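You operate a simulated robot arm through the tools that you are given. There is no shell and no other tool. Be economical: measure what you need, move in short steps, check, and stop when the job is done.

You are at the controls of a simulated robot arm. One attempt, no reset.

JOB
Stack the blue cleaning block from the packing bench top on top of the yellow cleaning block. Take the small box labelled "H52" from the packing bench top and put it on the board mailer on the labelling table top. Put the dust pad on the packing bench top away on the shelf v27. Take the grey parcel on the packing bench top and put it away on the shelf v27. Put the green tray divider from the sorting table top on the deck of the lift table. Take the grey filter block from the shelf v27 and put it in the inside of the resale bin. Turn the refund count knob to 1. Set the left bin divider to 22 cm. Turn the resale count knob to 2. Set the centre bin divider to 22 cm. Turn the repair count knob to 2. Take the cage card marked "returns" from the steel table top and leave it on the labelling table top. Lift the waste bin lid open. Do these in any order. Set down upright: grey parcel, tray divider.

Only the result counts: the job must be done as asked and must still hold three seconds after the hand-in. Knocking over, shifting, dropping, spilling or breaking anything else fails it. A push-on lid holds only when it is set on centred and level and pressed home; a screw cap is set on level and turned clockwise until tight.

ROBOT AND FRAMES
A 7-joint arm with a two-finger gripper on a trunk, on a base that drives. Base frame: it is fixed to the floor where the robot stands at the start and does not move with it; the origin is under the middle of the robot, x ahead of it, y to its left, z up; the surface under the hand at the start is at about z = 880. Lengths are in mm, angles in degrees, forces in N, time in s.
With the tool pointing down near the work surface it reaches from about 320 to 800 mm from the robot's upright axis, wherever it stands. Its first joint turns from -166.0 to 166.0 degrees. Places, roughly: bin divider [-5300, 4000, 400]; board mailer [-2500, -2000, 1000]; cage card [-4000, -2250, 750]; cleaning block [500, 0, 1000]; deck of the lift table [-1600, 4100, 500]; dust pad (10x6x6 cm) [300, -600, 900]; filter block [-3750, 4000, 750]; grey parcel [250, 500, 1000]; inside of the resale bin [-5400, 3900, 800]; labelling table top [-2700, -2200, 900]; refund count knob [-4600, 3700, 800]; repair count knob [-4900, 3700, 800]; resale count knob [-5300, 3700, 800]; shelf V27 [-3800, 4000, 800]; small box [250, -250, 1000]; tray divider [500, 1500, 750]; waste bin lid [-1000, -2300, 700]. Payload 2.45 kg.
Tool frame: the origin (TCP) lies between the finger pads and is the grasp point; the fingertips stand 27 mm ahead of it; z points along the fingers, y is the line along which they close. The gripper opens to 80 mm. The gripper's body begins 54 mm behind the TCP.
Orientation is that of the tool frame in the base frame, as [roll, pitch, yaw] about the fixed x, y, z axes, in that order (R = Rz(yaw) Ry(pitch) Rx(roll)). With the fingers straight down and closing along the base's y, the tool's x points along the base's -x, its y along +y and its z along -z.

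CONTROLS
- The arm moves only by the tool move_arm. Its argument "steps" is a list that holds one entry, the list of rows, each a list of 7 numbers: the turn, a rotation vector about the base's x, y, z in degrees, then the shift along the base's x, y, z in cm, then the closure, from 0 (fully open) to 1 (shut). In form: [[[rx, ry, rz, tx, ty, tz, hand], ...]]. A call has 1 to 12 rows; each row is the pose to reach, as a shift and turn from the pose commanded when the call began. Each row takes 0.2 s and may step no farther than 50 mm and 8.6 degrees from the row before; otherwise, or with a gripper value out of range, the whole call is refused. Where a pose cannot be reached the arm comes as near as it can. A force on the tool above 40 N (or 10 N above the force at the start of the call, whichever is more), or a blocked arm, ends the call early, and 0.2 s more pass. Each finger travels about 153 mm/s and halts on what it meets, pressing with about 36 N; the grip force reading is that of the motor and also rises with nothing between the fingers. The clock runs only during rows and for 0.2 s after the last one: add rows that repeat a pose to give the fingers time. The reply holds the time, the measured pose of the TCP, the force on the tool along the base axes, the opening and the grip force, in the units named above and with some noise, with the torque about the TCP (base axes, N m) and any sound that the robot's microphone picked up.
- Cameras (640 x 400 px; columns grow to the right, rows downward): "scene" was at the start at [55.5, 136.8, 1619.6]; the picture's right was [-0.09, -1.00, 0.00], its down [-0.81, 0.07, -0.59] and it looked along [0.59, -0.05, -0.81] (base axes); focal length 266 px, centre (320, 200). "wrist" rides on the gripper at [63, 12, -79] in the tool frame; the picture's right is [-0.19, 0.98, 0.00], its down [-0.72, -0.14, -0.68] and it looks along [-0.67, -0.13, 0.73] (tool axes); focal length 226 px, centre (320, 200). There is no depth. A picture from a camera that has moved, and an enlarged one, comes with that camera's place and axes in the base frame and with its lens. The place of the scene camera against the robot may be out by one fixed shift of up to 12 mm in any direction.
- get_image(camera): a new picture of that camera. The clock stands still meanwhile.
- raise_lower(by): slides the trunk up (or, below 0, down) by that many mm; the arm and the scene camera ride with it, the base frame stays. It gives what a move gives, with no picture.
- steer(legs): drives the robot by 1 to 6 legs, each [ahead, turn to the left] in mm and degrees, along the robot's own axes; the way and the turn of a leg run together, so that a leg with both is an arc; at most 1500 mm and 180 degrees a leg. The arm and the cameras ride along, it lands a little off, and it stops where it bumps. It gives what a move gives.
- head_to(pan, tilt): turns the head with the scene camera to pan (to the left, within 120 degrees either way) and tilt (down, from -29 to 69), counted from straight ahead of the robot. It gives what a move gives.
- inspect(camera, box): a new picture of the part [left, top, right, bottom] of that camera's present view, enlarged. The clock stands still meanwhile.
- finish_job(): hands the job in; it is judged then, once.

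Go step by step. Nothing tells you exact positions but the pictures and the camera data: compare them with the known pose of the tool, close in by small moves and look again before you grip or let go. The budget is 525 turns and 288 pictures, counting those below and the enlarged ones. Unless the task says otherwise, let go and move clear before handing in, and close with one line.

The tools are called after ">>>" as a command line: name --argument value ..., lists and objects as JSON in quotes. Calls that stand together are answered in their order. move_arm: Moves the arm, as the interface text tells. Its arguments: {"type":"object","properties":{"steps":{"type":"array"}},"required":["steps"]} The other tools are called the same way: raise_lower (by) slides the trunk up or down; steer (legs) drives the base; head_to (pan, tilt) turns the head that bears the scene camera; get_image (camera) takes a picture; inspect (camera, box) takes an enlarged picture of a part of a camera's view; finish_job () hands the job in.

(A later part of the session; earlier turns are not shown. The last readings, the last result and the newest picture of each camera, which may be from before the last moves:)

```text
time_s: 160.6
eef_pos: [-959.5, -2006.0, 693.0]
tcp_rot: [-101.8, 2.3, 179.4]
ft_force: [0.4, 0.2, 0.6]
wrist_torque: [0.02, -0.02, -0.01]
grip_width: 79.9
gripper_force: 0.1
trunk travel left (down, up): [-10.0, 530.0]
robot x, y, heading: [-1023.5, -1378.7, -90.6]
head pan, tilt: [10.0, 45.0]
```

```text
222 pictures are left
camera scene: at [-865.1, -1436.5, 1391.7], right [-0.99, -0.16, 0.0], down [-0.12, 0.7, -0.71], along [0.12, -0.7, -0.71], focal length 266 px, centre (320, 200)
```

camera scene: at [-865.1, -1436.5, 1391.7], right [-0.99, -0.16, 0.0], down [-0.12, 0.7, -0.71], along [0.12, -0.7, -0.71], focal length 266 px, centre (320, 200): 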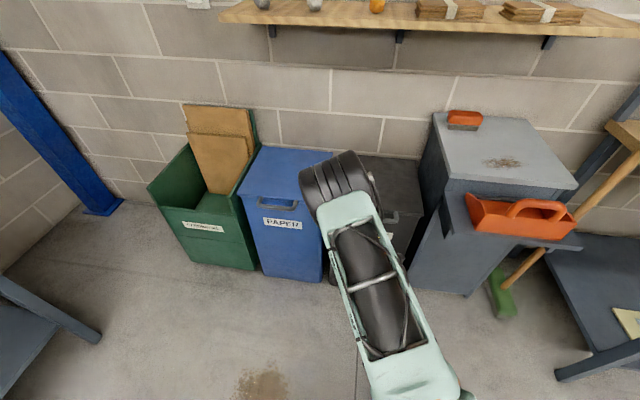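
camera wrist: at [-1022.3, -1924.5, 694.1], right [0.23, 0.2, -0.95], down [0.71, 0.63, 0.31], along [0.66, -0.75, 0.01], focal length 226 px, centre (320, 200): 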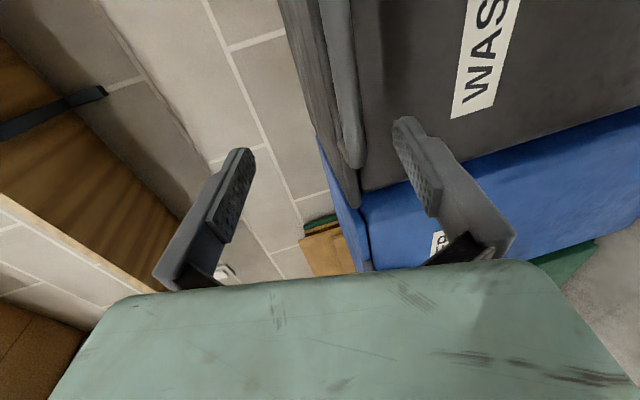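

The bar sits at about z≈652, y≈-2095. I'll bring the fingers closer, then check.

>>> move_arm --steps '[[[0, 0, 0, 0, -1, -1.5, 0], [0, 0, 0, 0, -2, -3, 0], [0, 0, 0, 0, -3, -3.4, 0]]]'

>>> get_image --camera "wrist"

```text
time_s: 161.4
eef_pos: [-959.4, -2036.3, 658.4]
tcp_rot: [-101.8, 2.3, 179.4]
ft_force: [-0.5, -0.1, 0.0]
wrist_torque: [0.03, 0.02, -0.01]
grip_width: 80.0
gripper_force: 0.0
trunk travel left (down, up): [-10.0, 530.0]
robot x, y, heading: [-1019.8, -1375.5, -90.5]
head pan, tilt: [10.0, 45.0]
```

```text
221 pictures are left
camera wrist: at [-1023.0, -1955.4, 659.7], right [0.23, 0.2, -0.95], down [0.71, 0.63, 0.31], along [0.66, -0.75, 0.01], focal length 226 px, centre (320, 200)
```

wrist: 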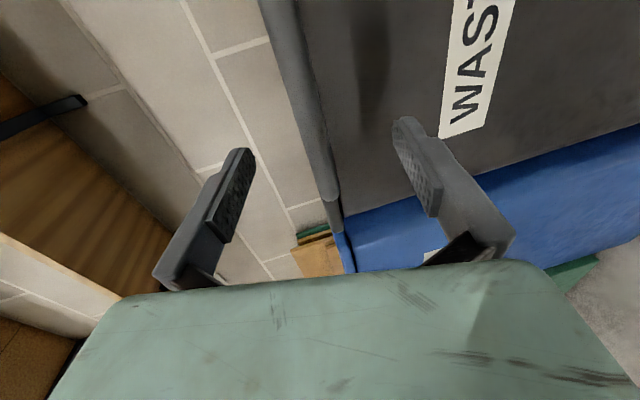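

The bar is edge-on between the fingers at z≈651. I'll advance and close on it.

>>> move_arm --steps '[[[0, 0, 0, 0, -1.5, -0.2, 0], [0, 0, 0, 0, -3, -0.4, 0], [0, 0, 0, 0, -4.2, -0.5, 0.3], [0, 0, 0, 0, -4.2, -0.5, 0.6], [0, 0, 0, 0, -4.2, -0.5, 1], [0, 0, 0, 0, -4.2, -0.5, 1], [0, 0, 0, 0, -4.2, -0.5, 1]]]'

>>> get_image --camera "wrist"

```text
time_s: 163.0
eef_pos: [-960.5, -2078.7, 655.9]
tcp_rot: [-101.7, 2.3, 179.4]
ft_force: [-0.7, -12.2, 7.8]
wrist_torque: [-0.21, 0.75, 0.18]
grip_width: 17.9
gripper_force: 43.1
trunk travel left (down, up): [-10.0, 530.0]
robot x, y, heading: [-1022.6, -1377.4, -90.6]
head pan, tilt: [10.0, 45.0]
```

```text
220 pictures are left
camera wrist: at [-1023.2, -1997.3, 656.2], right [0.23, 0.2, -0.95], down [0.71, 0.63, 0.3], along [0.66, -0.75, 0.01], focal length 226 px, centre (320, 200)
```

wrist: 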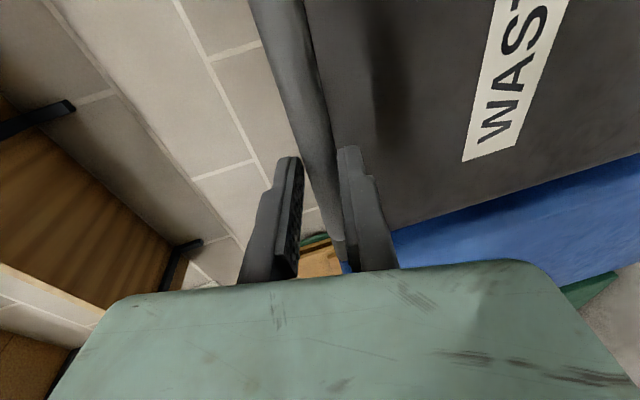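

I hold the bar (17.9 mm). Now I'll swing it up along an arc about the hinge (radius ≈370 mm), the first 15° to check forces.

>>> move_arm --steps '[[[2.5, 0, 0, 0, 0, 1.6, 1], [5, 0, 0, 0, -0.14, 3.2, 1], [7.5, 0, 0, 0, -0.3, 4.8, 1], [10, 0, 0, 0, -0.56, 6.4, 1], [12.5, 0, 0, 0, -0.9, 8, 1], [15, 0, 0, 0, -1.26, 9.6, 1]]]'

>>> get_image --camera "scene"

```text
time_s: 164.4
eef_pos: [-929.1, -2075.6, 706.5]
tcp_rot: [-109.5, 3.1, 175.8]
ft_force: [0.5, 0.0, -0.1]
wrist_torque: [-0.03, 0.02, 0.03]
grip_width: 0.1
gripper_force: 29.5
out of reach, approached as far as the arm can: row 2, 3, 4, 5, 6
trunk travel left (down, up): [-10.0, 530.0]
robot x, y, heading: [-1021.7, -1377.2, -90.7]
head pan, tilt: [10.0, 45.0]
```

```text
219 pictures are left
camera scene: at [-864.8, -1436.0, 1391.7], right [-0.99, -0.16, 0.0], down [-0.12, 0.7, -0.71], along [0.12, -0.7, -0.71], focal length 266 px, centre (320, 200)
```

scene: 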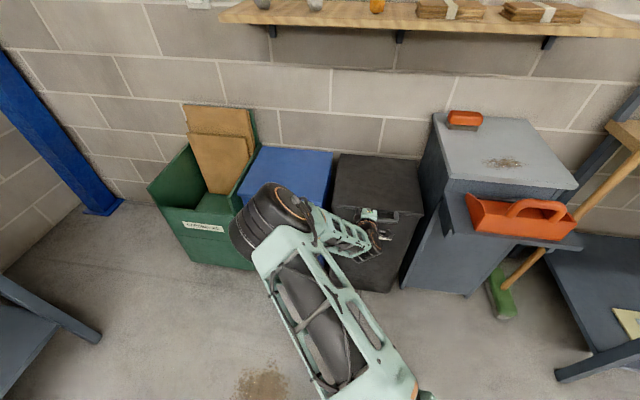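

The arm can't follow that arc in this low configuration and the fingers slipped off. Instead I'll hook the closed fingers under the bar with the tool horizontal, and lift by raising the trunk and driving forward. First, I'll back off and level the tool.

>>> move_arm --steps '[[[0, 0, 0, 0, 3, 0.5, 1], [-4, 0, 1, -1, 6, 0, 1], [-8, 0, 2, -2, 8, -2, 1], [-12, 0, 3, -3, 8, -4.5, 1], [-15, 0, 4, -3, 8, -7, 1]]]'

>>> get_image --camera "scene"

```text
time_s: 165.6
eef_pos: [-959.6, -1997.7, 637.4]
tcp_rot: [-94.4, 3.5, -179.3]
ft_force: [-0.3, -0.1, 0.3]
wrist_torque: [-0.03, 0.01, -0.01]
grip_width: 0.0
gripper_force: 30.1
trunk travel left (down, up): [-10.0, 530.0]
robot x, y, heading: [-1015.6, -1381.9, -90.5]
head pan, tilt: [10.0, 45.0]
```

```text
218 pictures are left
camera scene: at [-865.1, -1436.4, 1391.7], right [-0.99, -0.16, 0.0], down [-0.12, 0.7, -0.71], along [0.12, -0.7, -0.71], focal length 266 px, centre (320, 200)
```

scene: 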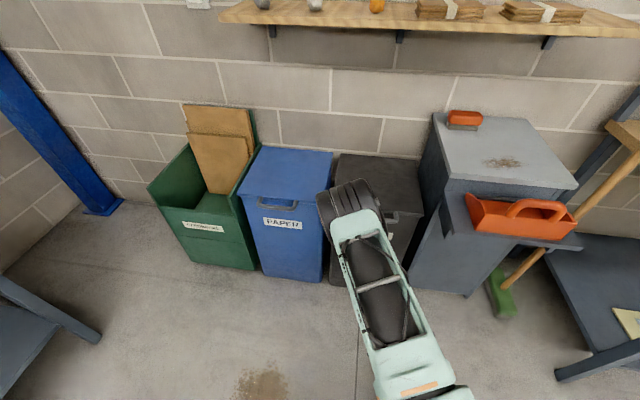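

Level now. I'll tilt it slightly upward, go a little lower and slide under the bar.

>>> move_arm --steps '[[[-4, 0, 0, 0, 0, -0.7, 1], [-8, 0, 0, 0, -1, -1.5, 1], [-12, 0, 0, 0, -2.5, -2, 1], [-12, 0, 0, 0, -5, -2.2, 1], [-12, 0, 0, 0, -7.5, -2.2, 1], [-12, 0, 0, 0, -8.5, -2.2, 1]]]'

>>> get_image --camera "wrist"

```text
time_s: 167.0
eef_pos: [-959.7, -2082.3, 613.2]
tcp_rot: [-82.5, 3.2, -178.6]
ft_force: [0.4, -0.2, -0.4]
wrist_torque: [-0.02, 0.0, 0.0]
grip_width: 0.0
gripper_force: 29.8
trunk travel left (down, up): [-10.0, 530.0]
robot x, y, heading: [-1018.0, -1377.2, -90.7]
head pan, tilt: [10.0, 45.0]
```

```text
217 pictures are left
camera wrist: at [-1023.3, -2007.2, 586.7], right [0.25, -0.12, -0.96], down [0.7, 0.71, 0.09], along [0.67, -0.69, 0.27], focal length 226 px, centre (320, 200)
```

wrist: 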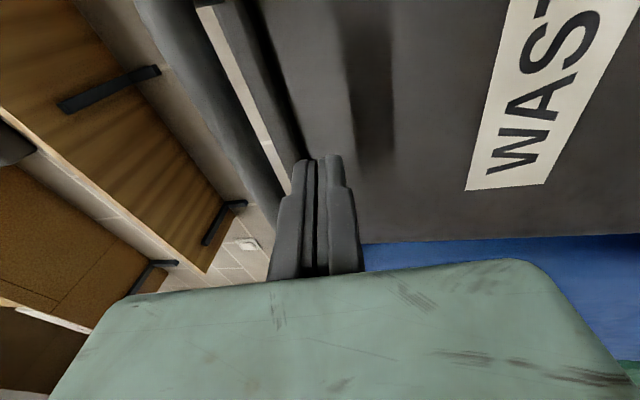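

The fingers are under the bar. I'll raise the trunk 80 mm and look.

>>> raise_lower --by 80

>>> get_image --camera "wrist"

>>> inspect --camera "scene" --box '[230, 130, 470, 280]'

```text
time_s: 168.2
eef_pos: [-959.1, -2082.1, 693.5]
tcp_rot: [-82.3, 3.4, -178.6]
ft_force: [0.4, 2.6, -1.1]
wrist_torque: [-0.04, -0.05, 0.01]
grip_width: 0.0
gripper_force: 29.9
trunk travel left (down, up): [-90.0, 450.0]
robot x, y, heading: [-1020.5, -1379.1, -90.5]
head pan, tilt: [10.0, 45.0]
```

```text
216 pictures are left
camera wrist: at [-1023.1, -2006.8, 666.4], right [0.25, -0.12, -0.96], down [0.7, 0.71, 0.09], along [0.67, -0.69, 0.27], focal length 226 px, centre (320, 200)
```

wrist: 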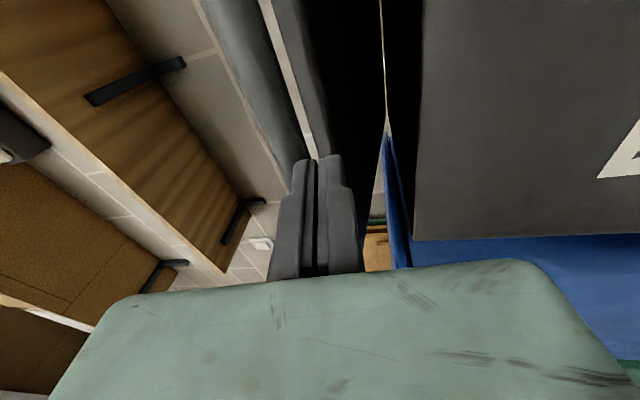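

```text
2.67 times, centred on (350, 205) of scene
camera zoom: at [-865.1, -1436.7, 1471.6], right [-0.99, -0.16, 0.0], down [-0.12, 0.7, -0.71], along [0.12, -0.7, -0.71], focal length 709 px, centre (240, 187)
```

zoom: 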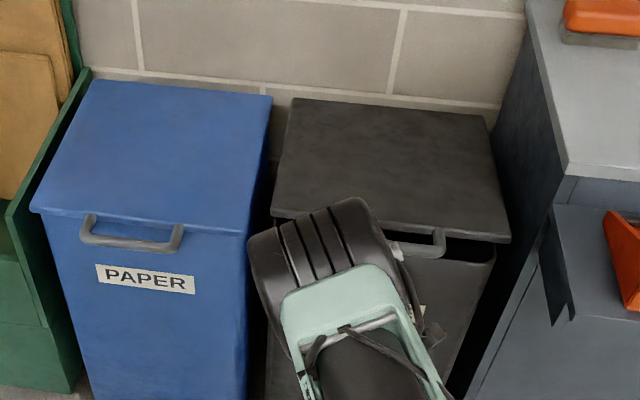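

The lid lifts easily. I'll push the fingers 60 mm further in under it, then raise more.

>>> move_arm --steps '[[[0, 0, 0, 0, -1.5, 0, 1], [0, 0, 0, 0, -3, 0, 1], [0, 0, 0, 0, -4.5, 0, 1], [0, 0, 0, 0, -6, 0, 1]]]'

>>> raise_lower --by 120

>>> get_image --camera "wrist"

>>> inspect --camera "scene" --box '[230, 150, 470, 300]'

```text
time_s: 168.5
eef_pos: [-958.4, -2081.7, 688.9]
tcp_rot: [-82.8, 3.3, -178.6]
ft_force: [-0.9, 20.5, 0.8]
wrist_torque: [-0.27, 0.01, 0.04]
grip_width: 0.0
gripper_force: 29.7
trunk travel left (down, up): [-90.0, 450.0]
robot x, y, heading: [-1020.7, -1379.5, -90.6]
head pan, tilt: [10.0, 45.0]
stopped in row 1: the force on the tool passed its limit at 58 N (the readings are from after the stop); the commanded pose is now the measured one
```

```text
time_s: 170.0
eef_pos: [-959.2, -2084.0, 808.8]
tcp_rot: [-82.6, 3.2, -178.6]
ft_force: [0.0, -0.3, -0.4]
wrist_torque: [-0.01, -0.06, 0.01]
grip_width: 0.0
gripper_force: 29.9
trunk travel left (down, up): [-210.0, 330.0]
robot x, y, heading: [-1021.2, -1381.9, -90.4]
head pan, tilt: [10.0, 45.0]
```

```text
214 pictures are left
camera wrist: at [-1023.1, -2008.5, 783.3], right [0.25, -0.12, -0.96], down [0.7, 0.71, 0.1], along [0.67, -0.69, 0.26], focal length 226 px, centre (320, 200)
```

wrist: 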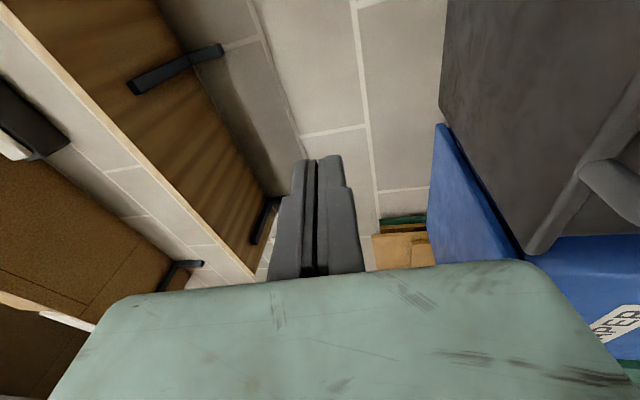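

```text
2.67 times, centred on (350, 225) of scene
camera zoom: at [-865.0, -1436.7, 1591.5], right [-0.99, -0.16, 0.0], down [-0.12, 0.7, -0.71], along [0.12, -0.7, -0.71], focal length 709 px, centre (240, 133)
```

zoom: 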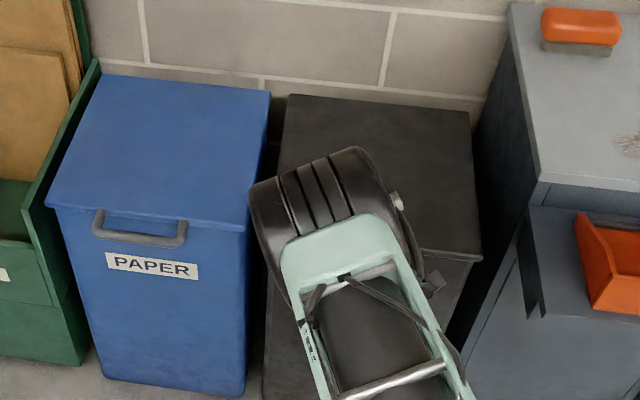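

The lid slipped back since the tip met its lip. I'll retry with the fingers sloping slightly downward, so after a small lift they can pass under the lip.

>>> move_arm --steps '[[[4, 0, 0, 0, 3, 0, 1], [9, 0, 0, 0, 6, 0, 1], [14, 0, 0, 0, 9, 0, 1], [19.5, 0, 0, 0, 10, 0, 1]]]'

>>> raise_lower --by -180

>>> move_arm --steps '[[[0, 0, 0, 0, -3, -0.3, 1], [0, 0, 0, 0, -6, -0.3, 1], [0, 0, 0, 0, -8, -0.3, 1], [0, 0, 0, 0, -9.8, -0.3, 1]]]'

>>> get_image --camera "wrist"

```text
time_s: 171.0
eef_pos: [-959.0, -1981.6, 810.3]
tcp_rot: [-102.3, 3.6, -179.8]
ft_force: [0.7, 0.0, -0.5]
wrist_torque: [-0.01, 0.02, -0.01]
grip_width: 0.4
gripper_force: 29.8
trunk travel left (down, up): [-210.0, 330.0]
robot x, y, heading: [-1019.7, -1378.0, -90.5]
head pan, tilt: [10.0, 45.0]
```

```text
time_s: 173.0
eef_pos: [-958.4, -1983.0, 630.5]
tcp_rot: [-102.2, 3.5, -179.8]
ft_force: [-1.3, -0.3, 0.3]
wrist_torque: [-0.02, 0.01, -0.04]
grip_width: 0.1
gripper_force: 29.8
trunk travel left (down, up): [-30.0, 510.0]
robot x, y, heading: [-1021.7, -1379.1, -90.5]
head pan, tilt: [10.0, 45.0]
```

```text
time_s: 174.0
eef_pos: [-960.5, -2081.4, 626.0]
tcp_rot: [-102.4, 3.5, -179.8]
ft_force: [0.3, -0.3, 0.6]
wrist_torque: [0.01, 0.0, 0.01]
grip_width: 0.0
gripper_force: 29.9
trunk travel left (down, up): [-30.0, 510.0]
robot x, y, heading: [-1021.4, -1381.7, -90.4]
head pan, tilt: [10.0, 45.0]
```

```text
212 pictures are left
camera wrist: at [-1024.6, -2001.9, 627.2], right [0.25, 0.21, -0.94], down [0.7, 0.64, 0.33], along [0.67, -0.74, 0.02], focal length 226 px, centre (320, 200)
```

wrist: 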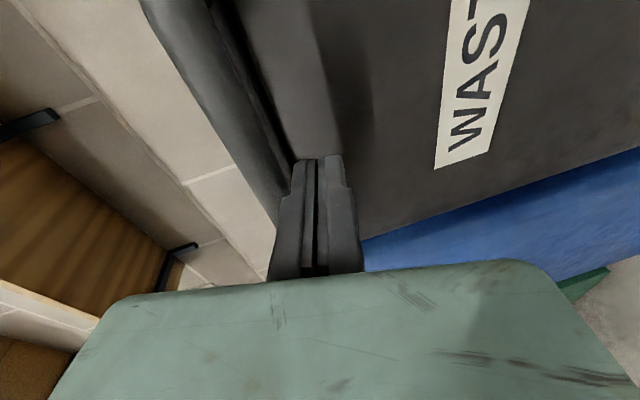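

The fingers are right beneath the bar. I'll raise 60 mm and look.

>>> raise_lower --by 60

>>> get_image --camera "wrist"

```text
time_s: 175.0
eef_pos: [-960.4, -2080.3, 686.3]
tcp_rot: [-102.3, 3.6, -179.8]
ft_force: [0.1, 1.1, -1.4]
wrist_torque: [0.01, -0.01, 0.03]
grip_width: 0.1
gripper_force: 30.3
trunk travel left (down, up): [-90.0, 450.0]
robot x, y, heading: [-1019.9, -1378.6, -90.6]
head pan, tilt: [10.0, 45.0]
```

```text
211 pictures are left
camera wrist: at [-1024.8, -2001.7, 686.9], right [0.25, 0.21, -0.94], down [0.7, 0.64, 0.33], along [0.67, -0.74, 0.01], focal length 226 px, centre (320, 200)
```

wrist: 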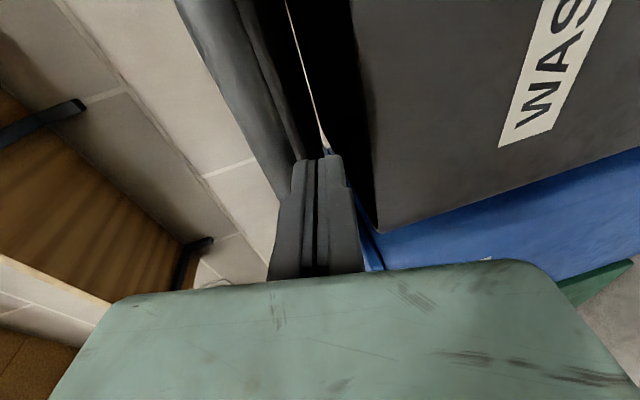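

The fingertips line up with the gap between lid and bin. I'll slide them in along the tool axis.

>>> move_arm --steps '[[[0, 0, 0, 0, -1, -0.1, 1], [0, 0, 0, 0, -2, -0.2, 1], [0, 0, 0, 0, -3, -0.2, 1], [0, 0, 0, 0, -4, -0.2, 1], [0, 0, 0, 0, -5, -0.2, 1]]]'

>>> get_image --camera "wrist"

```text
time_s: 176.2
eef_pos: [-961.2, -2131.5, 682.9]
tcp_rot: [-102.2, 3.6, -179.9]
ft_force: [0.4, 0.8, -2.5]
wrist_torque: [-0.09, 0.01, -0.01]
grip_width: 0.0
gripper_force: 29.9
trunk travel left (down, up): [-90.0, 450.0]
robot x, y, heading: [-1021.2, -1376.4, -90.5]
head pan, tilt: [10.0, 45.0]
```

```text
210 pictures are left
camera wrist: at [-1025.3, -2051.7, 685.0], right [0.25, 0.21, -0.94], down [0.7, 0.64, 0.33], along [0.67, -0.74, 0.02], focal length 226 px, centre (320, 200)
```

wrist: 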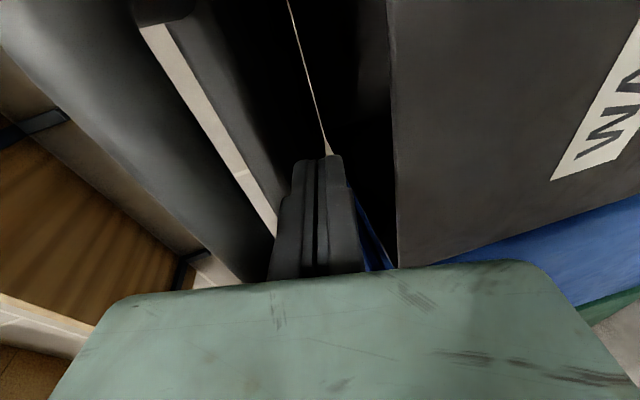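

The fingers are well under the lid. I'll alternate raising and driving forward.

>>> raise_lower --by 80

>>> steer --legs '[[90, 0]]'

>>> raise_lower --by 90

>>> get_image --camera "wrist"

>>> get_image --camera "scene"

```text
time_s: 177.4
eef_pos: [-960.6, -2130.4, 763.6]
tcp_rot: [-102.3, 3.5, -179.7]
ft_force: [-0.3, 2.2, -1.7]
wrist_torque: [-0.03, 0.01, -0.03]
grip_width: 0.0
gripper_force: 30.0
trunk travel left (down, up): [-170.0, 370.0]
robot x, y, heading: [-1020.3, -1378.5, -90.4]
head pan, tilt: [10.0, 45.0]
```

```text
time_s: 178.3
eef_pos: [-963.4, -2144.7, 760.1]
tcp_rot: [-102.9, 3.5, -180.0]
ft_force: [1.5, 33.4, 9.8]
wrist_torque: [-0.39, 0.13, -0.27]
grip_width: 0.1
gripper_force: 29.6
trunk travel left (down, up): [-170.0, 370.0]
robot x, y, heading: [-1018.1, -1402.8, -90.3]
head pan, tilt: [10.0, 45.0]
stopped in leg 1: the force on the tool passed its limit at 183 N (the readings are from after the stop); the commanded pose is now the measured one
```

```text
time_s: 179.5
eef_pos: [-963.3, -2149.0, 849.4]
tcp_rot: [-102.7, 3.5, -180.0]
ft_force: [-0.2, 1.3, -1.3]
wrist_torque: [0.0, 0.02, 0.05]
grip_width: 0.0
gripper_force: 29.8
trunk travel left (down, up): [-260.0, 280.0]
robot x, y, heading: [-1021.5, -1406.5, -90.8]
head pan, tilt: [10.0, 45.0]
```

```text
209 pictures are left
camera wrist: at [-1026.0, -2068.8, 850.3], right [0.25, 0.22, -0.94], down [0.7, 0.63, 0.33], along [0.67, -0.74, 0.01], focal length 226 px, centre (320, 200)
```

wrist: 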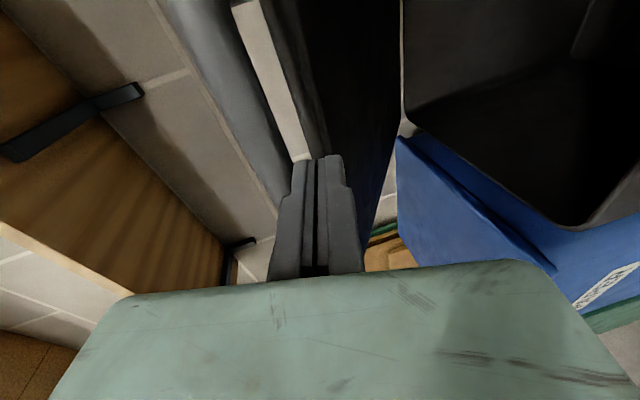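

```text
208 pictures are left
camera scene: at [-865.3, -1461.9, 1641.6], right [-0.99, -0.16, 0.0], down [-0.12, 0.7, -0.71], along [0.12, -0.7, -0.71], focal length 266 px, centre (320, 200)
```

scene: 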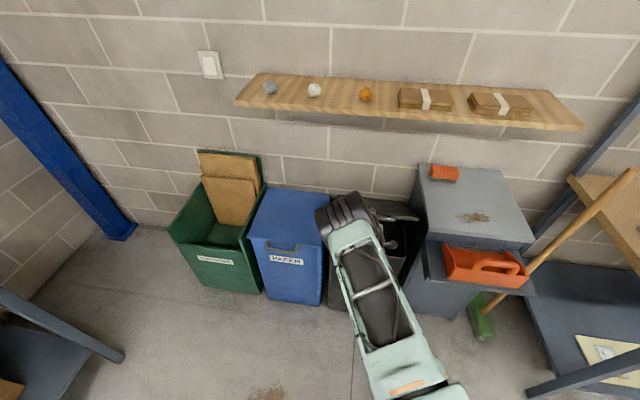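

The lid is about 35° open with the bar resting on the fingertips. I'll tilt the fingers down to lie parallel to the lid's underside, then slide them further under.

>>> move_arm --steps '[[[6, 0, 0, 0, -0.2, 0.3, 1], [12, 0, 0, 0, -0.4, 0.6, 1], [18, 0, 0, 0, -0.6, 0.8, 1], [24, 0, 0, 0, -0.8, 1, 1]]]'

>>> get_image --camera "wrist"

```text
time_s: 180.5
eef_pos: [-962.3, -2151.1, 851.9]
tcp_rot: [-108.8, 3.5, 179.7]
ft_force: [0.2, 0.6, -2.2]
wrist_torque: [0.03, -0.01, 0.02]
grip_width: 0.0
gripper_force: 30.3
out of reach, approached as far as the arm can: row 2, 3, 4
trunk travel left (down, up): [-260.0, 280.0]
robot x, y, heading: [-1025.0, -1406.7, -90.8]
head pan, tilt: [10.0, 45.0]
```

```text
207 pictures are left
camera wrist: at [-1026.2, -2071.2, 861.7], right [0.25, 0.31, -0.92], down [0.7, 0.6, 0.4], along [0.67, -0.74, -0.07], focal length 226 px, centre (320, 200)
```

wrist: 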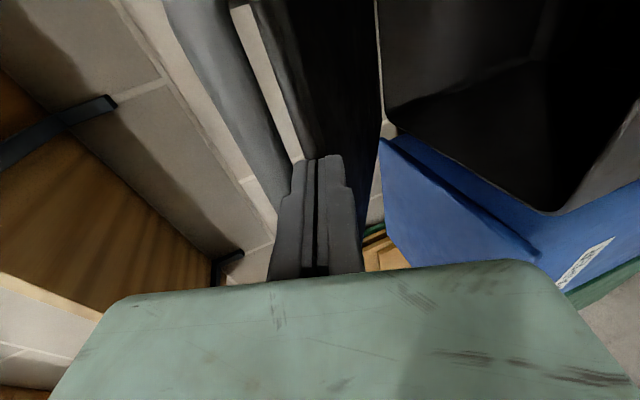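

That tilt isn't reachable, but the fingertips act as a hook between bar and lip. I'll level the tool again and follow the lid's arc upward by translation.

>>> move_arm --steps '[[[-3, 0, 0, 0, -0.6, 0.9, 1], [-6, 0, 0, 0, -1.75, 2.1, 1], [-9, 0, 0, 0, -2.8, 3.2, 1], [-9, 0, 0, 0, -3.9, 4.3, 1], [-9, 0, 0, 0, -5, 5.3, 1], [-9, 0, 0, 0, -6.2, 6.3, 1]]]'

>>> get_image --camera "wrist"

>>> get_image --camera "scene"

```text
time_s: 181.9
eef_pos: [-961.9, -2212.7, 915.0]
tcp_rot: [-99.6, 3.4, -179.8]
ft_force: [0.1, 1.1, -1.4]
wrist_torque: [-0.01, 0.03, 0.05]
grip_width: 0.0
gripper_force: 29.5
trunk travel left (down, up): [-260.0, 280.0]
robot x, y, heading: [-1021.0, -1401.5, -90.7]
head pan, tilt: [10.0, 45.0]
```

```text
206 pictures are left
camera wrist: at [-1025.9, -2132.6, 911.7], right [0.25, 0.17, -0.95], down [0.7, 0.65, 0.3], along [0.67, -0.74, 0.05], focal length 226 px, centre (320, 200)
```

wrist: 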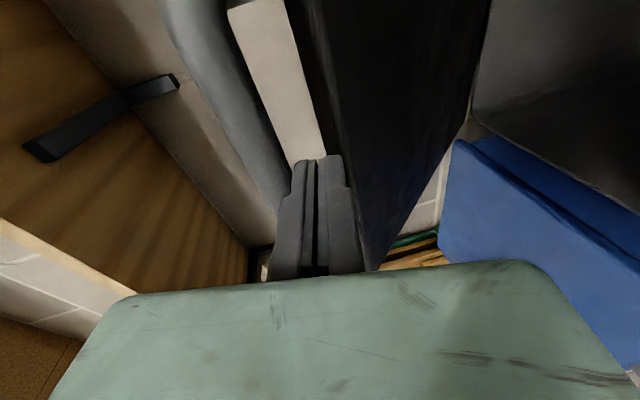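

```text
205 pictures are left
camera scene: at [-865.4, -1462.0, 1641.7], right [-0.99, -0.16, 0.0], down [-0.12, 0.7, -0.71], along [0.12, -0.7, -0.71], focal length 266 px, centre (320, 200)
```

scene: 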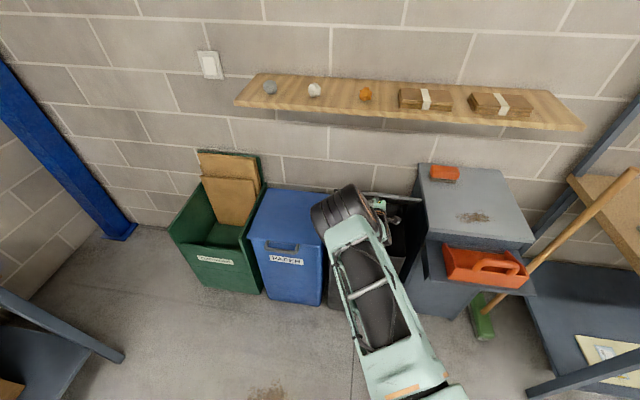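

The lid is at about 50° and following. I'll continue along the arc.

>>> move_arm --steps '[[[-1, 0, 0, 0, -1.2, 0.9, 1], [-2, 0, 0, 0, -2.5, 1.8, 1], [-3, 0, 0, 0, -3.8, 2.6, 1], [-3, 0, 0, 0, -5.1, 3.4, 1]]]'

>>> get_image --camera "wrist"

```text
time_s: 182.9
eef_pos: [-962.3, -2264.2, 949.3]
tcp_rot: [-96.8, 3.6, -179.6]
ft_force: [-0.2, -0.3, -1.8]
wrist_torque: [0.03, 0.05, -0.01]
grip_width: 0.0
gripper_force: 29.6
trunk travel left (down, up): [-260.0, 280.0]
robot x, y, heading: [-1025.4, -1405.1, -90.6]
head pan, tilt: [10.0, 45.0]
```

```text
204 pictures are left
camera wrist: at [-1026.3, -2184.2, 940.9], right [0.25, 0.12, -0.96], down [0.7, 0.67, 0.26], along [0.67, -0.74, 0.09], focal length 226 px, centre (320, 200)
```

wrist: 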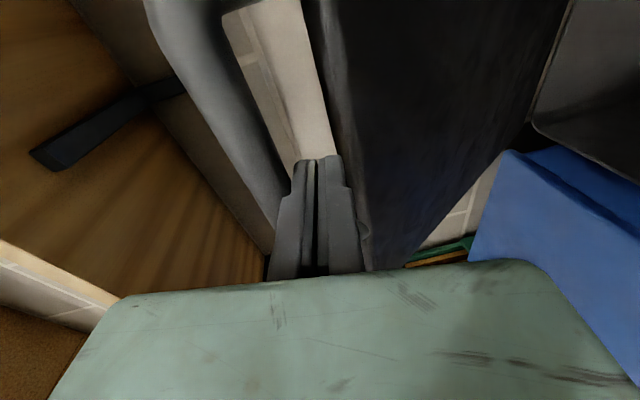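

About 62° now. I'll push on by driving forward gently.

>>> steer --legs '[[60, 0]]'

>>> get_image --camera "wrist"

```text
time_s: 183.8
eef_pos: [-962.1, -2303.4, 961.8]
tcp_rot: [-95.1, 3.6, -179.4]
ft_force: [-0.9, 6.8, 10.8]
wrist_torque: [-0.03, 0.1, -0.08]
grip_width: 0.1
gripper_force: 29.7
trunk travel left (down, up): [-260.0, 280.0]
robot x, y, heading: [-1019.7, -1438.5, -90.5]
head pan, tilt: [10.0, 45.0]
stopped in leg 1: the force on the tool passed its limit at 53 N (the readings are from after the stop); the commanded pose is now the measured one
```

```text
203 pictures are left
camera wrist: at [-1026.9, -2224.1, 953.2], right [0.25, 0.09, -0.96], down [0.7, 0.67, 0.25], along [0.67, -0.73, 0.11], focal length 226 px, centre (320, 200)
```

wrist: 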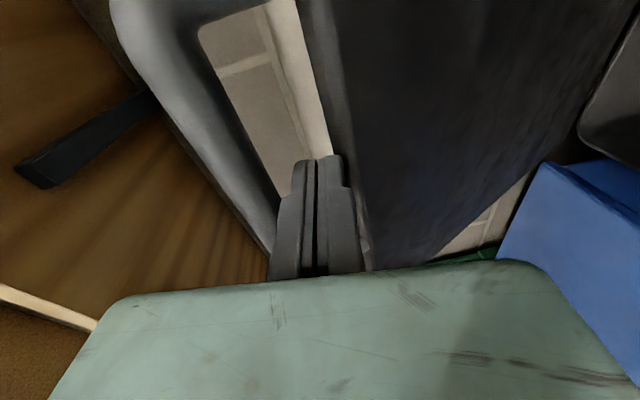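

>>> move_arm --steps '[[[0, 0, 0, 0, -1.4, 0.7, 1], [0, 0, 0, 0, -2.8, 1.3, 1], [0, 0, 0, 0, -4.3, 1.8, 1], [0, 0, 0, 0, -5.8, 2.3, 1]]]'

>>> get_image --camera "wrist"

```text
time_s: 184.8
eef_pos: [-962.6, -2360.8, 987.8]
tcp_rot: [-95.0, 3.6, -179.3]
ft_force: [-1.2, 8.7, 24.3]
wrist_torque: [-0.22, 0.14, -0.06]
grip_width: 0.0
gripper_force: 29.6
trunk travel left (down, up): [-260.0, 280.0]
robot x, y, heading: [-1020.8, -1440.1, -90.8]
head pan, tilt: [10.0, 45.0]
```

```text
202 pictures are left
camera wrist: at [-1026.6, -2281.7, 978.3], right [0.25, 0.09, -0.96], down [0.7, 0.68, 0.24], along [0.67, -0.73, 0.11], focal length 226 px, centre (320, 200)
```

wrist: 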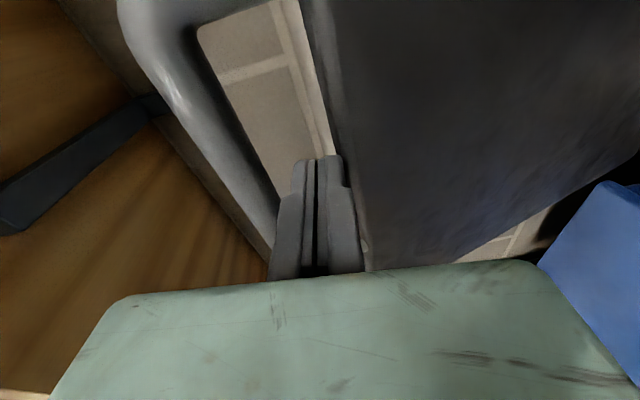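

>>> move_arm --steps '[[[0, 0, 0, 0, -0.7, 0.6, 1], [0, 0, 0, 0, -1.6, 1, 1], [0, 0, 0, 0, -2.6, 1.2, 1], [0, 0, 0, 0, -3.6, 1.3, 1]]]'

>>> get_image --camera "wrist"

>>> inspect --camera "scene" --box '[240, 130, 480, 280]'

```text
time_s: 185.8
eef_pos: [-962.1, -2398.3, 998.7]
tcp_rot: [-95.1, 3.7, -179.3]
ft_force: [4.3, 4.5, 18.0]
wrist_torque: [-0.23, 0.03, 0.05]
grip_width: 0.0
gripper_force: 29.4
trunk travel left (down, up): [-260.0, 280.0]
robot x, y, heading: [-1025.1, -1440.4, -90.6]
head pan, tilt: [10.0, 45.0]
```

```text
201 pictures are left
camera wrist: at [-1026.5, -2317.4, 988.7], right [0.25, 0.09, -0.96], down [0.7, 0.67, 0.25], along [0.67, -0.73, 0.11], focal length 226 px, centre (320, 200)
```

wrist: 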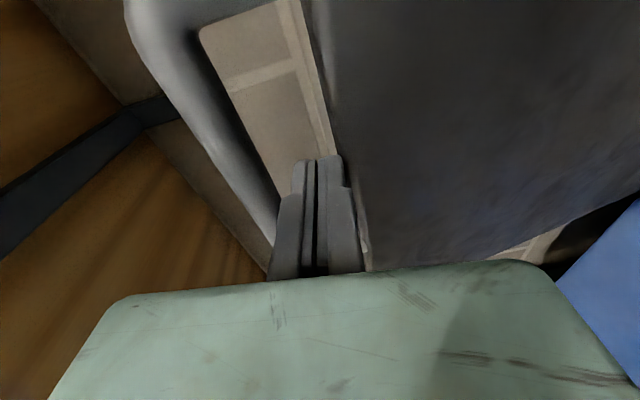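

```text
2.67 times, centred on (360, 205) of scene
camera zoom: at [-865.2, -1495.3, 1641.8], right [-0.99, -0.16, 0.0], down [-0.12, 0.7, -0.71], along [0.12, -0.7, -0.71], focal length 709 px, centre (213, 187)
```

zoom: 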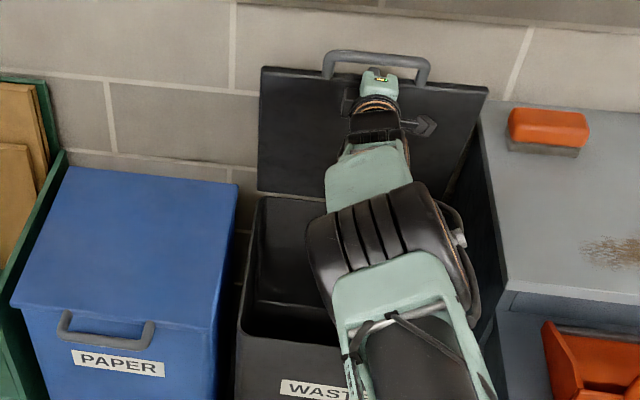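

The lid is nearly vertical. I'll keep pushing past vertical until it meets a stop.

>>> move_arm --steps '[[[0, 0, 0, 0, -1, 0.1, 1], [0, 0, 0, 0, -2, 0.1, 1], [0, 0, 0, 0, -3, 0, 1], [0, 0, 0, 0, -4, -0.1, 1], [0, 0, 0, 0, -5, -0.3, 1]]]'

>>> inspect --camera "scene" --box '[240, 130, 480, 280]'

```text
time_s: 187.1
eef_pos: [-962.0, -2420.8, 1002.5]
tcp_rot: [-95.0, 3.5, -179.3]
ft_force: [4.0, 2.9, 22.7]
wrist_torque: [-0.27, 0.08, 0.03]
grip_width: 0.1
gripper_force: 29.4
out of reach, approached as far as the arm can: row 3, 4, 5
trunk travel left (down, up): [-260.0, 280.0]
robot x, y, heading: [-1021.1, -1438.1, -90.5]
head pan, tilt: [10.0, 45.0]
```

```text
2.67 times, centred on (360, 205) of scene
camera zoom: at [-865.2, -1494.5, 1641.9], right [-0.99, -0.16, 0.0], down [-0.12, 0.7, -0.71], along [0.12, -0.7, -0.71], focal length 709 px, centre (213, 187)
```

zoom: 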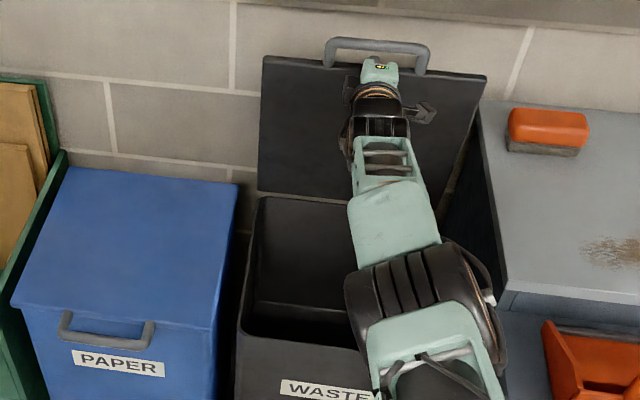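

Arm's fully extended; I'll drive forward gently to push the lid further.

>>> steer --legs '[[60, 0]]'

>>> inspect --camera "scene" --box '[240, 130, 480, 280]'

>>> get_image --camera "wrist"

```text
time_s: 187.9
eef_pos: [-964.0, -2455.1, 1004.2]
tcp_rot: [-94.8, 3.6, -179.3]
ft_force: [-0.8, 0.3, 9.1]
wrist_torque: [0.17, 0.1, -0.02]
grip_width: 0.0
gripper_force: 29.2
trunk travel left (down, up): [-260.0, 280.0]
robot x, y, heading: [-1023.2, -1468.1, -90.5]
head pan, tilt: [10.0, 45.0]
stopped in leg 1: the force on the tool passed its limit at 56 N (the readings are from after the stop); the commanded pose is now the measured one
```

```text
2.67 times, centred on (360, 205) of scene
camera zoom: at [-866.5, -1527.8, 1641.6], right [-0.99, -0.16, 0.0], down [-0.12, 0.7, -0.71], along [0.12, -0.7, -0.71], focal length 709 px, centre (213, 187)
```

zoom: 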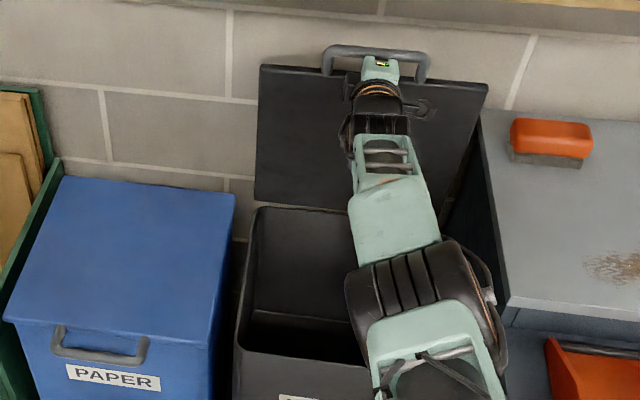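

```text
197 pictures are left
camera wrist: at [-1028.1, -2374.7, 994.2], right [0.25, 0.08, -0.96], down [0.7, 0.68, 0.24], along [0.67, -0.73, 0.11], focal length 226 px, centre (320, 200)
```

wrist: 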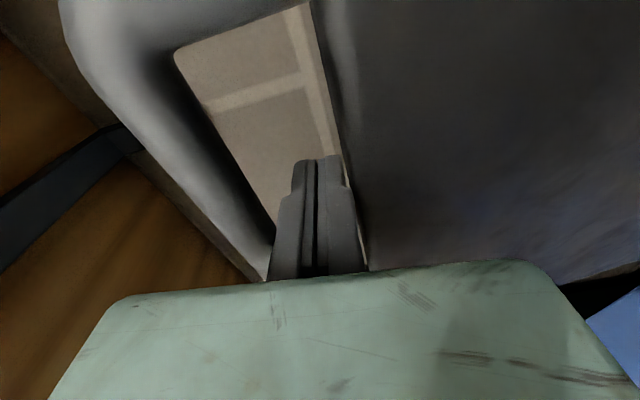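

The lid seems to have met a stop. I'll relieve the contact and withdraw slowly to see whether it stays.

>>> move_arm --steps '[[[0, 0, 0, 0, 0.3, 0.4, 1], [0, 0, 0, 0, 1.2, 0.4, 1], [0, 0, 0, 0, 2.2, 0.4, 1], [0, 0, 0, 0, 3.2, 0.4, 1]]]'

>>> inspect --camera "scene" --box '[240, 130, 480, 280]'

>>> get_image --camera "wrist"

```text
time_s: 188.9
eef_pos: [-964.2, -2420.4, 1004.8]
tcp_rot: [-95.0, 3.6, -179.2]
ft_force: [0.0, 0.0, -0.4]
wrist_torque: [-0.02, -0.02, -0.01]
grip_width: 0.0
gripper_force: 30.1
trunk travel left (down, up): [-260.0, 280.0]
robot x, y, heading: [-1020.6, -1465.1, -90.5]
head pan, tilt: [10.0, 45.0]
```

```text
2.67 times, centred on (360, 205) of scene
camera zoom: at [-866.1, -1527.2, 1641.7], right [-0.99, -0.16, 0.0], down [-0.12, 0.7, -0.71], along [0.12, -0.7, -0.71], focal length 709 px, centre (213, 187)
```

zoom: 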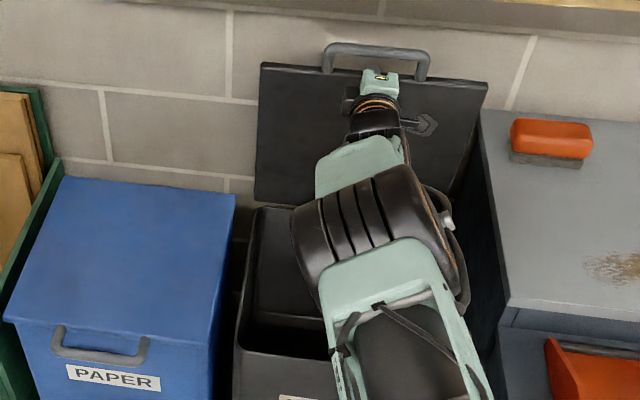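

```text
195 pictures are left
camera wrist: at [-1026.7, -2340.3, 995.4], right [0.25, 0.09, -0.96], down [0.7, 0.67, 0.25], along [0.67, -0.73, 0.11], focal length 226 px, centre (320, 200)
```

wrist: 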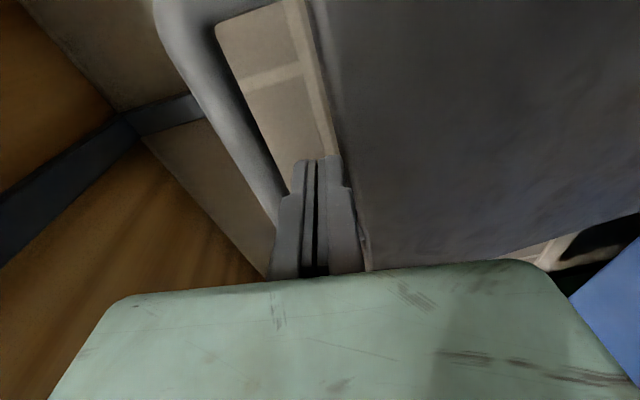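

Forces are zero and the lid stays put. I'll withdraw fully.

>>> move_arm --steps '[[[0, 0, 0, 0, 2, 0, 1], [0, 0, 0, 0, 4, 0, 1], [0, 0, 0, 0, 7, 0, 1], [0, 0, 0, 0, 11, 0, 1], [0, 0, 0, 0, 15, 0, 1], [0, 0, 0, 0, 19, 0, 1], [0, 0, 0, 0, 23, 0, 1]]]'

>>> inspect --camera "scene" --box '[240, 130, 480, 280]'

```text
time_s: 190.5
eef_pos: [-962.4, -2187.7, 1005.1]
tcp_rot: [-95.1, 3.7, -179.3]
ft_force: [-0.3, 0.0, 0.0]
wrist_torque: [0.0, 0.0, 0.03]
grip_width: 0.0
gripper_force: 30.2
trunk travel left (down, up): [-260.0, 280.0]
robot x, y, heading: [-1017.9, -1467.8, -90.7]
head pan, tilt: [10.0, 45.0]
```

```text
2.67 times, centred on (360, 205) of scene
camera zoom: at [-866.1, -1527.0, 1641.7], right [-0.99, -0.16, 0.0], down [-0.12, 0.7, -0.71], along [0.12, -0.7, -0.71], focal length 709 px, centre (213, 187)
```

zoom: 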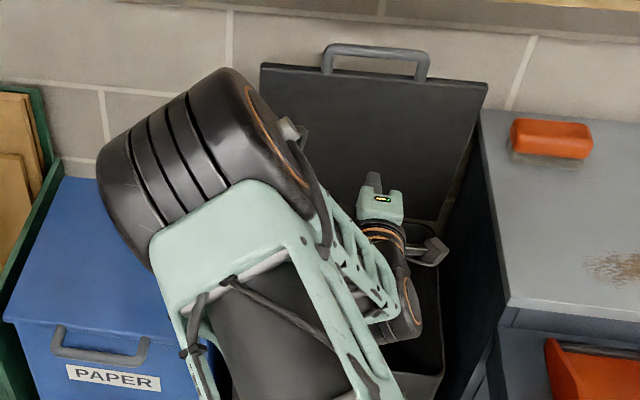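

The lid stands open on its own. I'll back the robot away and bring the tool back to pointing down.

>>> steer --legs '[[-300, 0]]'

>>> move_arm --steps '[[[0, 0, 0, 0, 3, 3, 0.5], [0, 0, 0, 0, 6, 6, 0], [5, 0, 0, 0, 9, 9, 0], [10, 0, 0, 0, 12, 12, 0], [18, 0, 0, 0, 15, 14, 0], [26, 0, 0, 0, 18, 14, 0], [34, 0, 0, 0, 20, 14, 0]]]'

```text
time_s: 192.6
eef_pos: [-961.2, -1890.6, 1005.2]
tcp_rot: [-95.0, 3.6, -179.5]
ft_force: [-0.3, 0.0, -0.7]
wrist_torque: [-0.01, -0.02, 0.01]
grip_width: 0.0
gripper_force: 29.4
trunk travel left (down, up): [-260.0, 280.0]
robot x, y, heading: [-1020.9, -1167.8, -90.9]
head pan, tilt: [10.0, 45.0]
```

```text
time_s: 194.4
eef_pos: [-1022.7, -1646.5, 912.1]
tcp_rot: [-140.0, -9.6, 166.9]
ft_force: [0.0, -0.1, 0.1]
wrist_torque: [0.02, 0.04, -0.05]
grip_width: 80.0
gripper_force: 0.0
out of reach, approached as far as the arm can: row 3, 4, 5, 6, 7
trunk travel left (down, up): [-260.0, 280.0]
robot x, y, heading: [-1018.5, -1170.1, -90.8]
head pan, tilt: [10.0, 45.0]
stopped in row 7: the arm was blocked; the commanded pose is now the measured one
```

>>> move_arm --steps '[[[0, 0, 0, 0, -4, 2, 0], [6, 0, 2, 0, -8, 5, 0], [12, 0, 4, 0, -10, 9, 0], [18, 0, 6, 0, -11, 12, 0], [25, 0, 8, 0, -11, 15, 0], [32, 0, 10, 0, -11, 18, 0], [40, 0, 12, 0, -11, 20, 0]]]'

>>> get_image --camera "scene"

```text
time_s: 196.0
eef_pos: [-1025.7, -1757.8, 1112.1]
tcp_rot: [179.3, -11.7, -172.9]
ft_force: [0.0, -0.7, 0.0]
wrist_torque: [0.03, -0.03, 0.02]
grip_width: 79.8
gripper_force: 0.1
trunk travel left (down, up): [-260.0, 280.0]
robot x, y, heading: [-1019.2, -1169.9, -90.9]
head pan, tilt: [10.0, 45.0]
```

```text
193 pictures are left
camera scene: at [-862.9, -1231.4, 1641.6], right [-0.99, -0.16, 0.0], down [-0.11, 0.7, -0.71], along [0.11, -0.7, -0.71], focal length 266 px, centre (320, 200)
```

scene: 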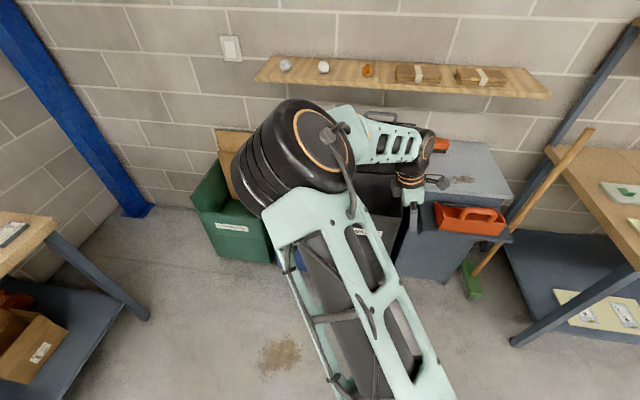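

The elbow has flipped to the left side, which is acceptable. I'll straighten the tool and drive back to the packing bench for the dust pad at about [314,-565].

>>> move_arm --steps '[[[0.7, -5.8, -3.5, 0, 0, 2, 0], [1.4, -11.6, -7, 0, 2, 4, 0]]]'

>>> steer --legs '[[0, 128.3], [1005, 0], [0, -37.4]]'

>>> head_to --pan -10 --tilt 50

>>> get_image --camera "scene"

>>> get_image --camera "wrist"

```text
time_s: 196.6
eef_pos: [-1026.8, -1737.3, 1152.6]
tcp_rot: [178.7, -0.1, 180.0]
ft_force: [-0.2, 0.3, 0.4]
wrist_torque: [-0.03, -0.01, 0.03]
grip_width: 79.8
gripper_force: 0.0
trunk travel left (down, up): [-260.0, 280.0]
robot x, y, heading: [-1016.1, -1171.5, -91.0]
head pan, tilt: [10.0, 45.0]
```

```text
time_s: 209.0
eef_pos: [335.1, -561.2, 1151.7]
tcp_rot: [178.7, 0.0, -88.8]
ft_force: [0.3, 0.0, 0.2]
wrist_torque: [-0.02, -0.02, 0.03]
grip_width: 80.2
gripper_force: 0.0
trunk travel left (down, up): [-260.0, 280.0]
robot x, y, heading: [-234.4, -562.6, 0.0]
head pan, tilt: [10.0, 45.0]
```

```text
time_s: 209.9
eef_pos: [333.6, -561.9, 1151.7]
tcp_rot: [178.7, 0.0, -88.7]
ft_force: [0.0, 0.3, 0.3]
wrist_torque: [-0.02, -0.01, -0.03]
grip_width: 79.9
gripper_force: 0.1
trunk travel left (down, up): [-260.0, 280.0]
robot x, y, heading: [-235.7, -564.1, -0.0]
head pan, tilt: [-10.0, 50.0]
```

```text
192 pictures are left
camera scene: at [-174.6, -433.8, 1634.8], right [-0.17, -0.99, 0.0], down [-0.75, 0.13, -0.64], along [0.63, -0.11, -0.77], focal length 266 px, centre (320, 200)
```

scene: 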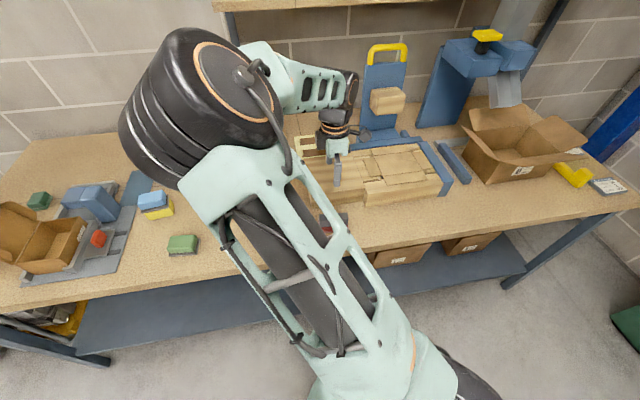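

```text
191 pictures are left
camera wrist: at [324.4, -625.0, 1231.8], right [-0.98, 0.17, 0.02], down [0.14, 0.72, 0.68], along [0.1, 0.67, -0.73], focal length 226 px, centre (320, 200)
```

wrist: 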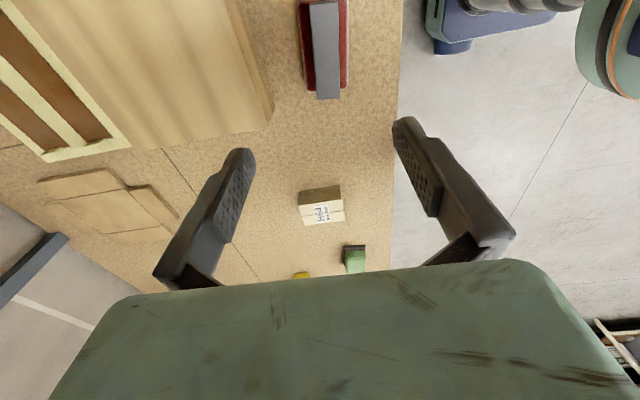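

The dust pad (grey grip on a red base) is just below, aligned with the gripper. I'll descend and look again.

>>> move_arm --steps '[[[0.5, 0, 0, -0.5, -0.5, -4, 0], [1.2, 0, 0, -1, -1, -8, 0], [1.2, 0, 0, -1.3, -1.2, -12, 0]]]'

>>> get_image --camera "wrist"

```text
time_s: 210.7
eef_pos: [320.0, -574.6, 1029.9]
tcp_rot: [178.7, 1.1, -88.9]
ft_force: [0.5, 0.1, 0.3]
wrist_torque: [0.01, -0.03, 0.0]
grip_width: 80.2
gripper_force: 0.1
trunk travel left (down, up): [-260.0, 280.0]
robot x, y, heading: [-234.2, -562.2, -0.2]
head pan, tilt: [-10.0, 50.0]
```

```text
190 pictures are left
camera wrist: at [309.6, -639.6, 1109.0], right [-0.98, 0.17, 0.03], down [0.14, 0.71, 0.69], along [0.1, 0.69, -0.72], focal length 226 px, centre (320, 200)
```

wrist: 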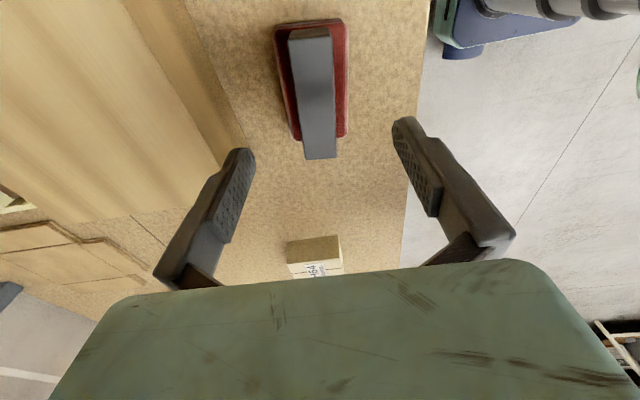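

The pad's centre is at about [319,-581] with the grip ~28 mm wide. I'll part-close the fingers because of the wooden box nearby, then descend.

>>> move_arm --steps '[[[-0.6, -0.7, 0, 0, -0.4, -2, 0.3], [-1.1, -1.3, 0, 0, -0.7, -5, 0.35], [-1.1, -1.3, 0, 0, -0.7, -7, 0.35]]]'

>>> get_image --camera "wrist"

```text
time_s: 211.5
eef_pos: [320.0, -581.3, 962.8]
tcp_rot: [-180.0, 0.0, -88.8]
ft_force: [0.2, -0.7, -0.3]
wrist_torque: [-0.01, -0.02, 0.0]
grip_width: 52.1
gripper_force: 0.1
trunk travel left (down, up): [-260.0, 280.0]
robot x, y, heading: [-231.1, -561.9, -0.1]
head pan, tilt: [-10.0, 50.0]
```

```text
189 pictures are left
camera wrist: at [307.9, -644.8, 1041.8], right [-0.98, 0.17, 0.0], down [0.13, 0.72, 0.68], along [0.12, 0.67, -0.73], focal length 226 px, centre (320, 200)
```

wrist: 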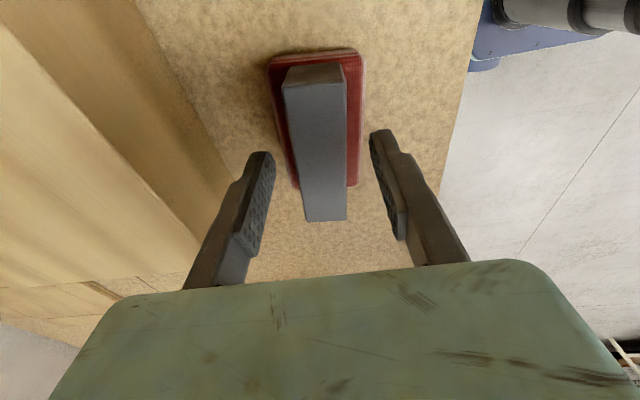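

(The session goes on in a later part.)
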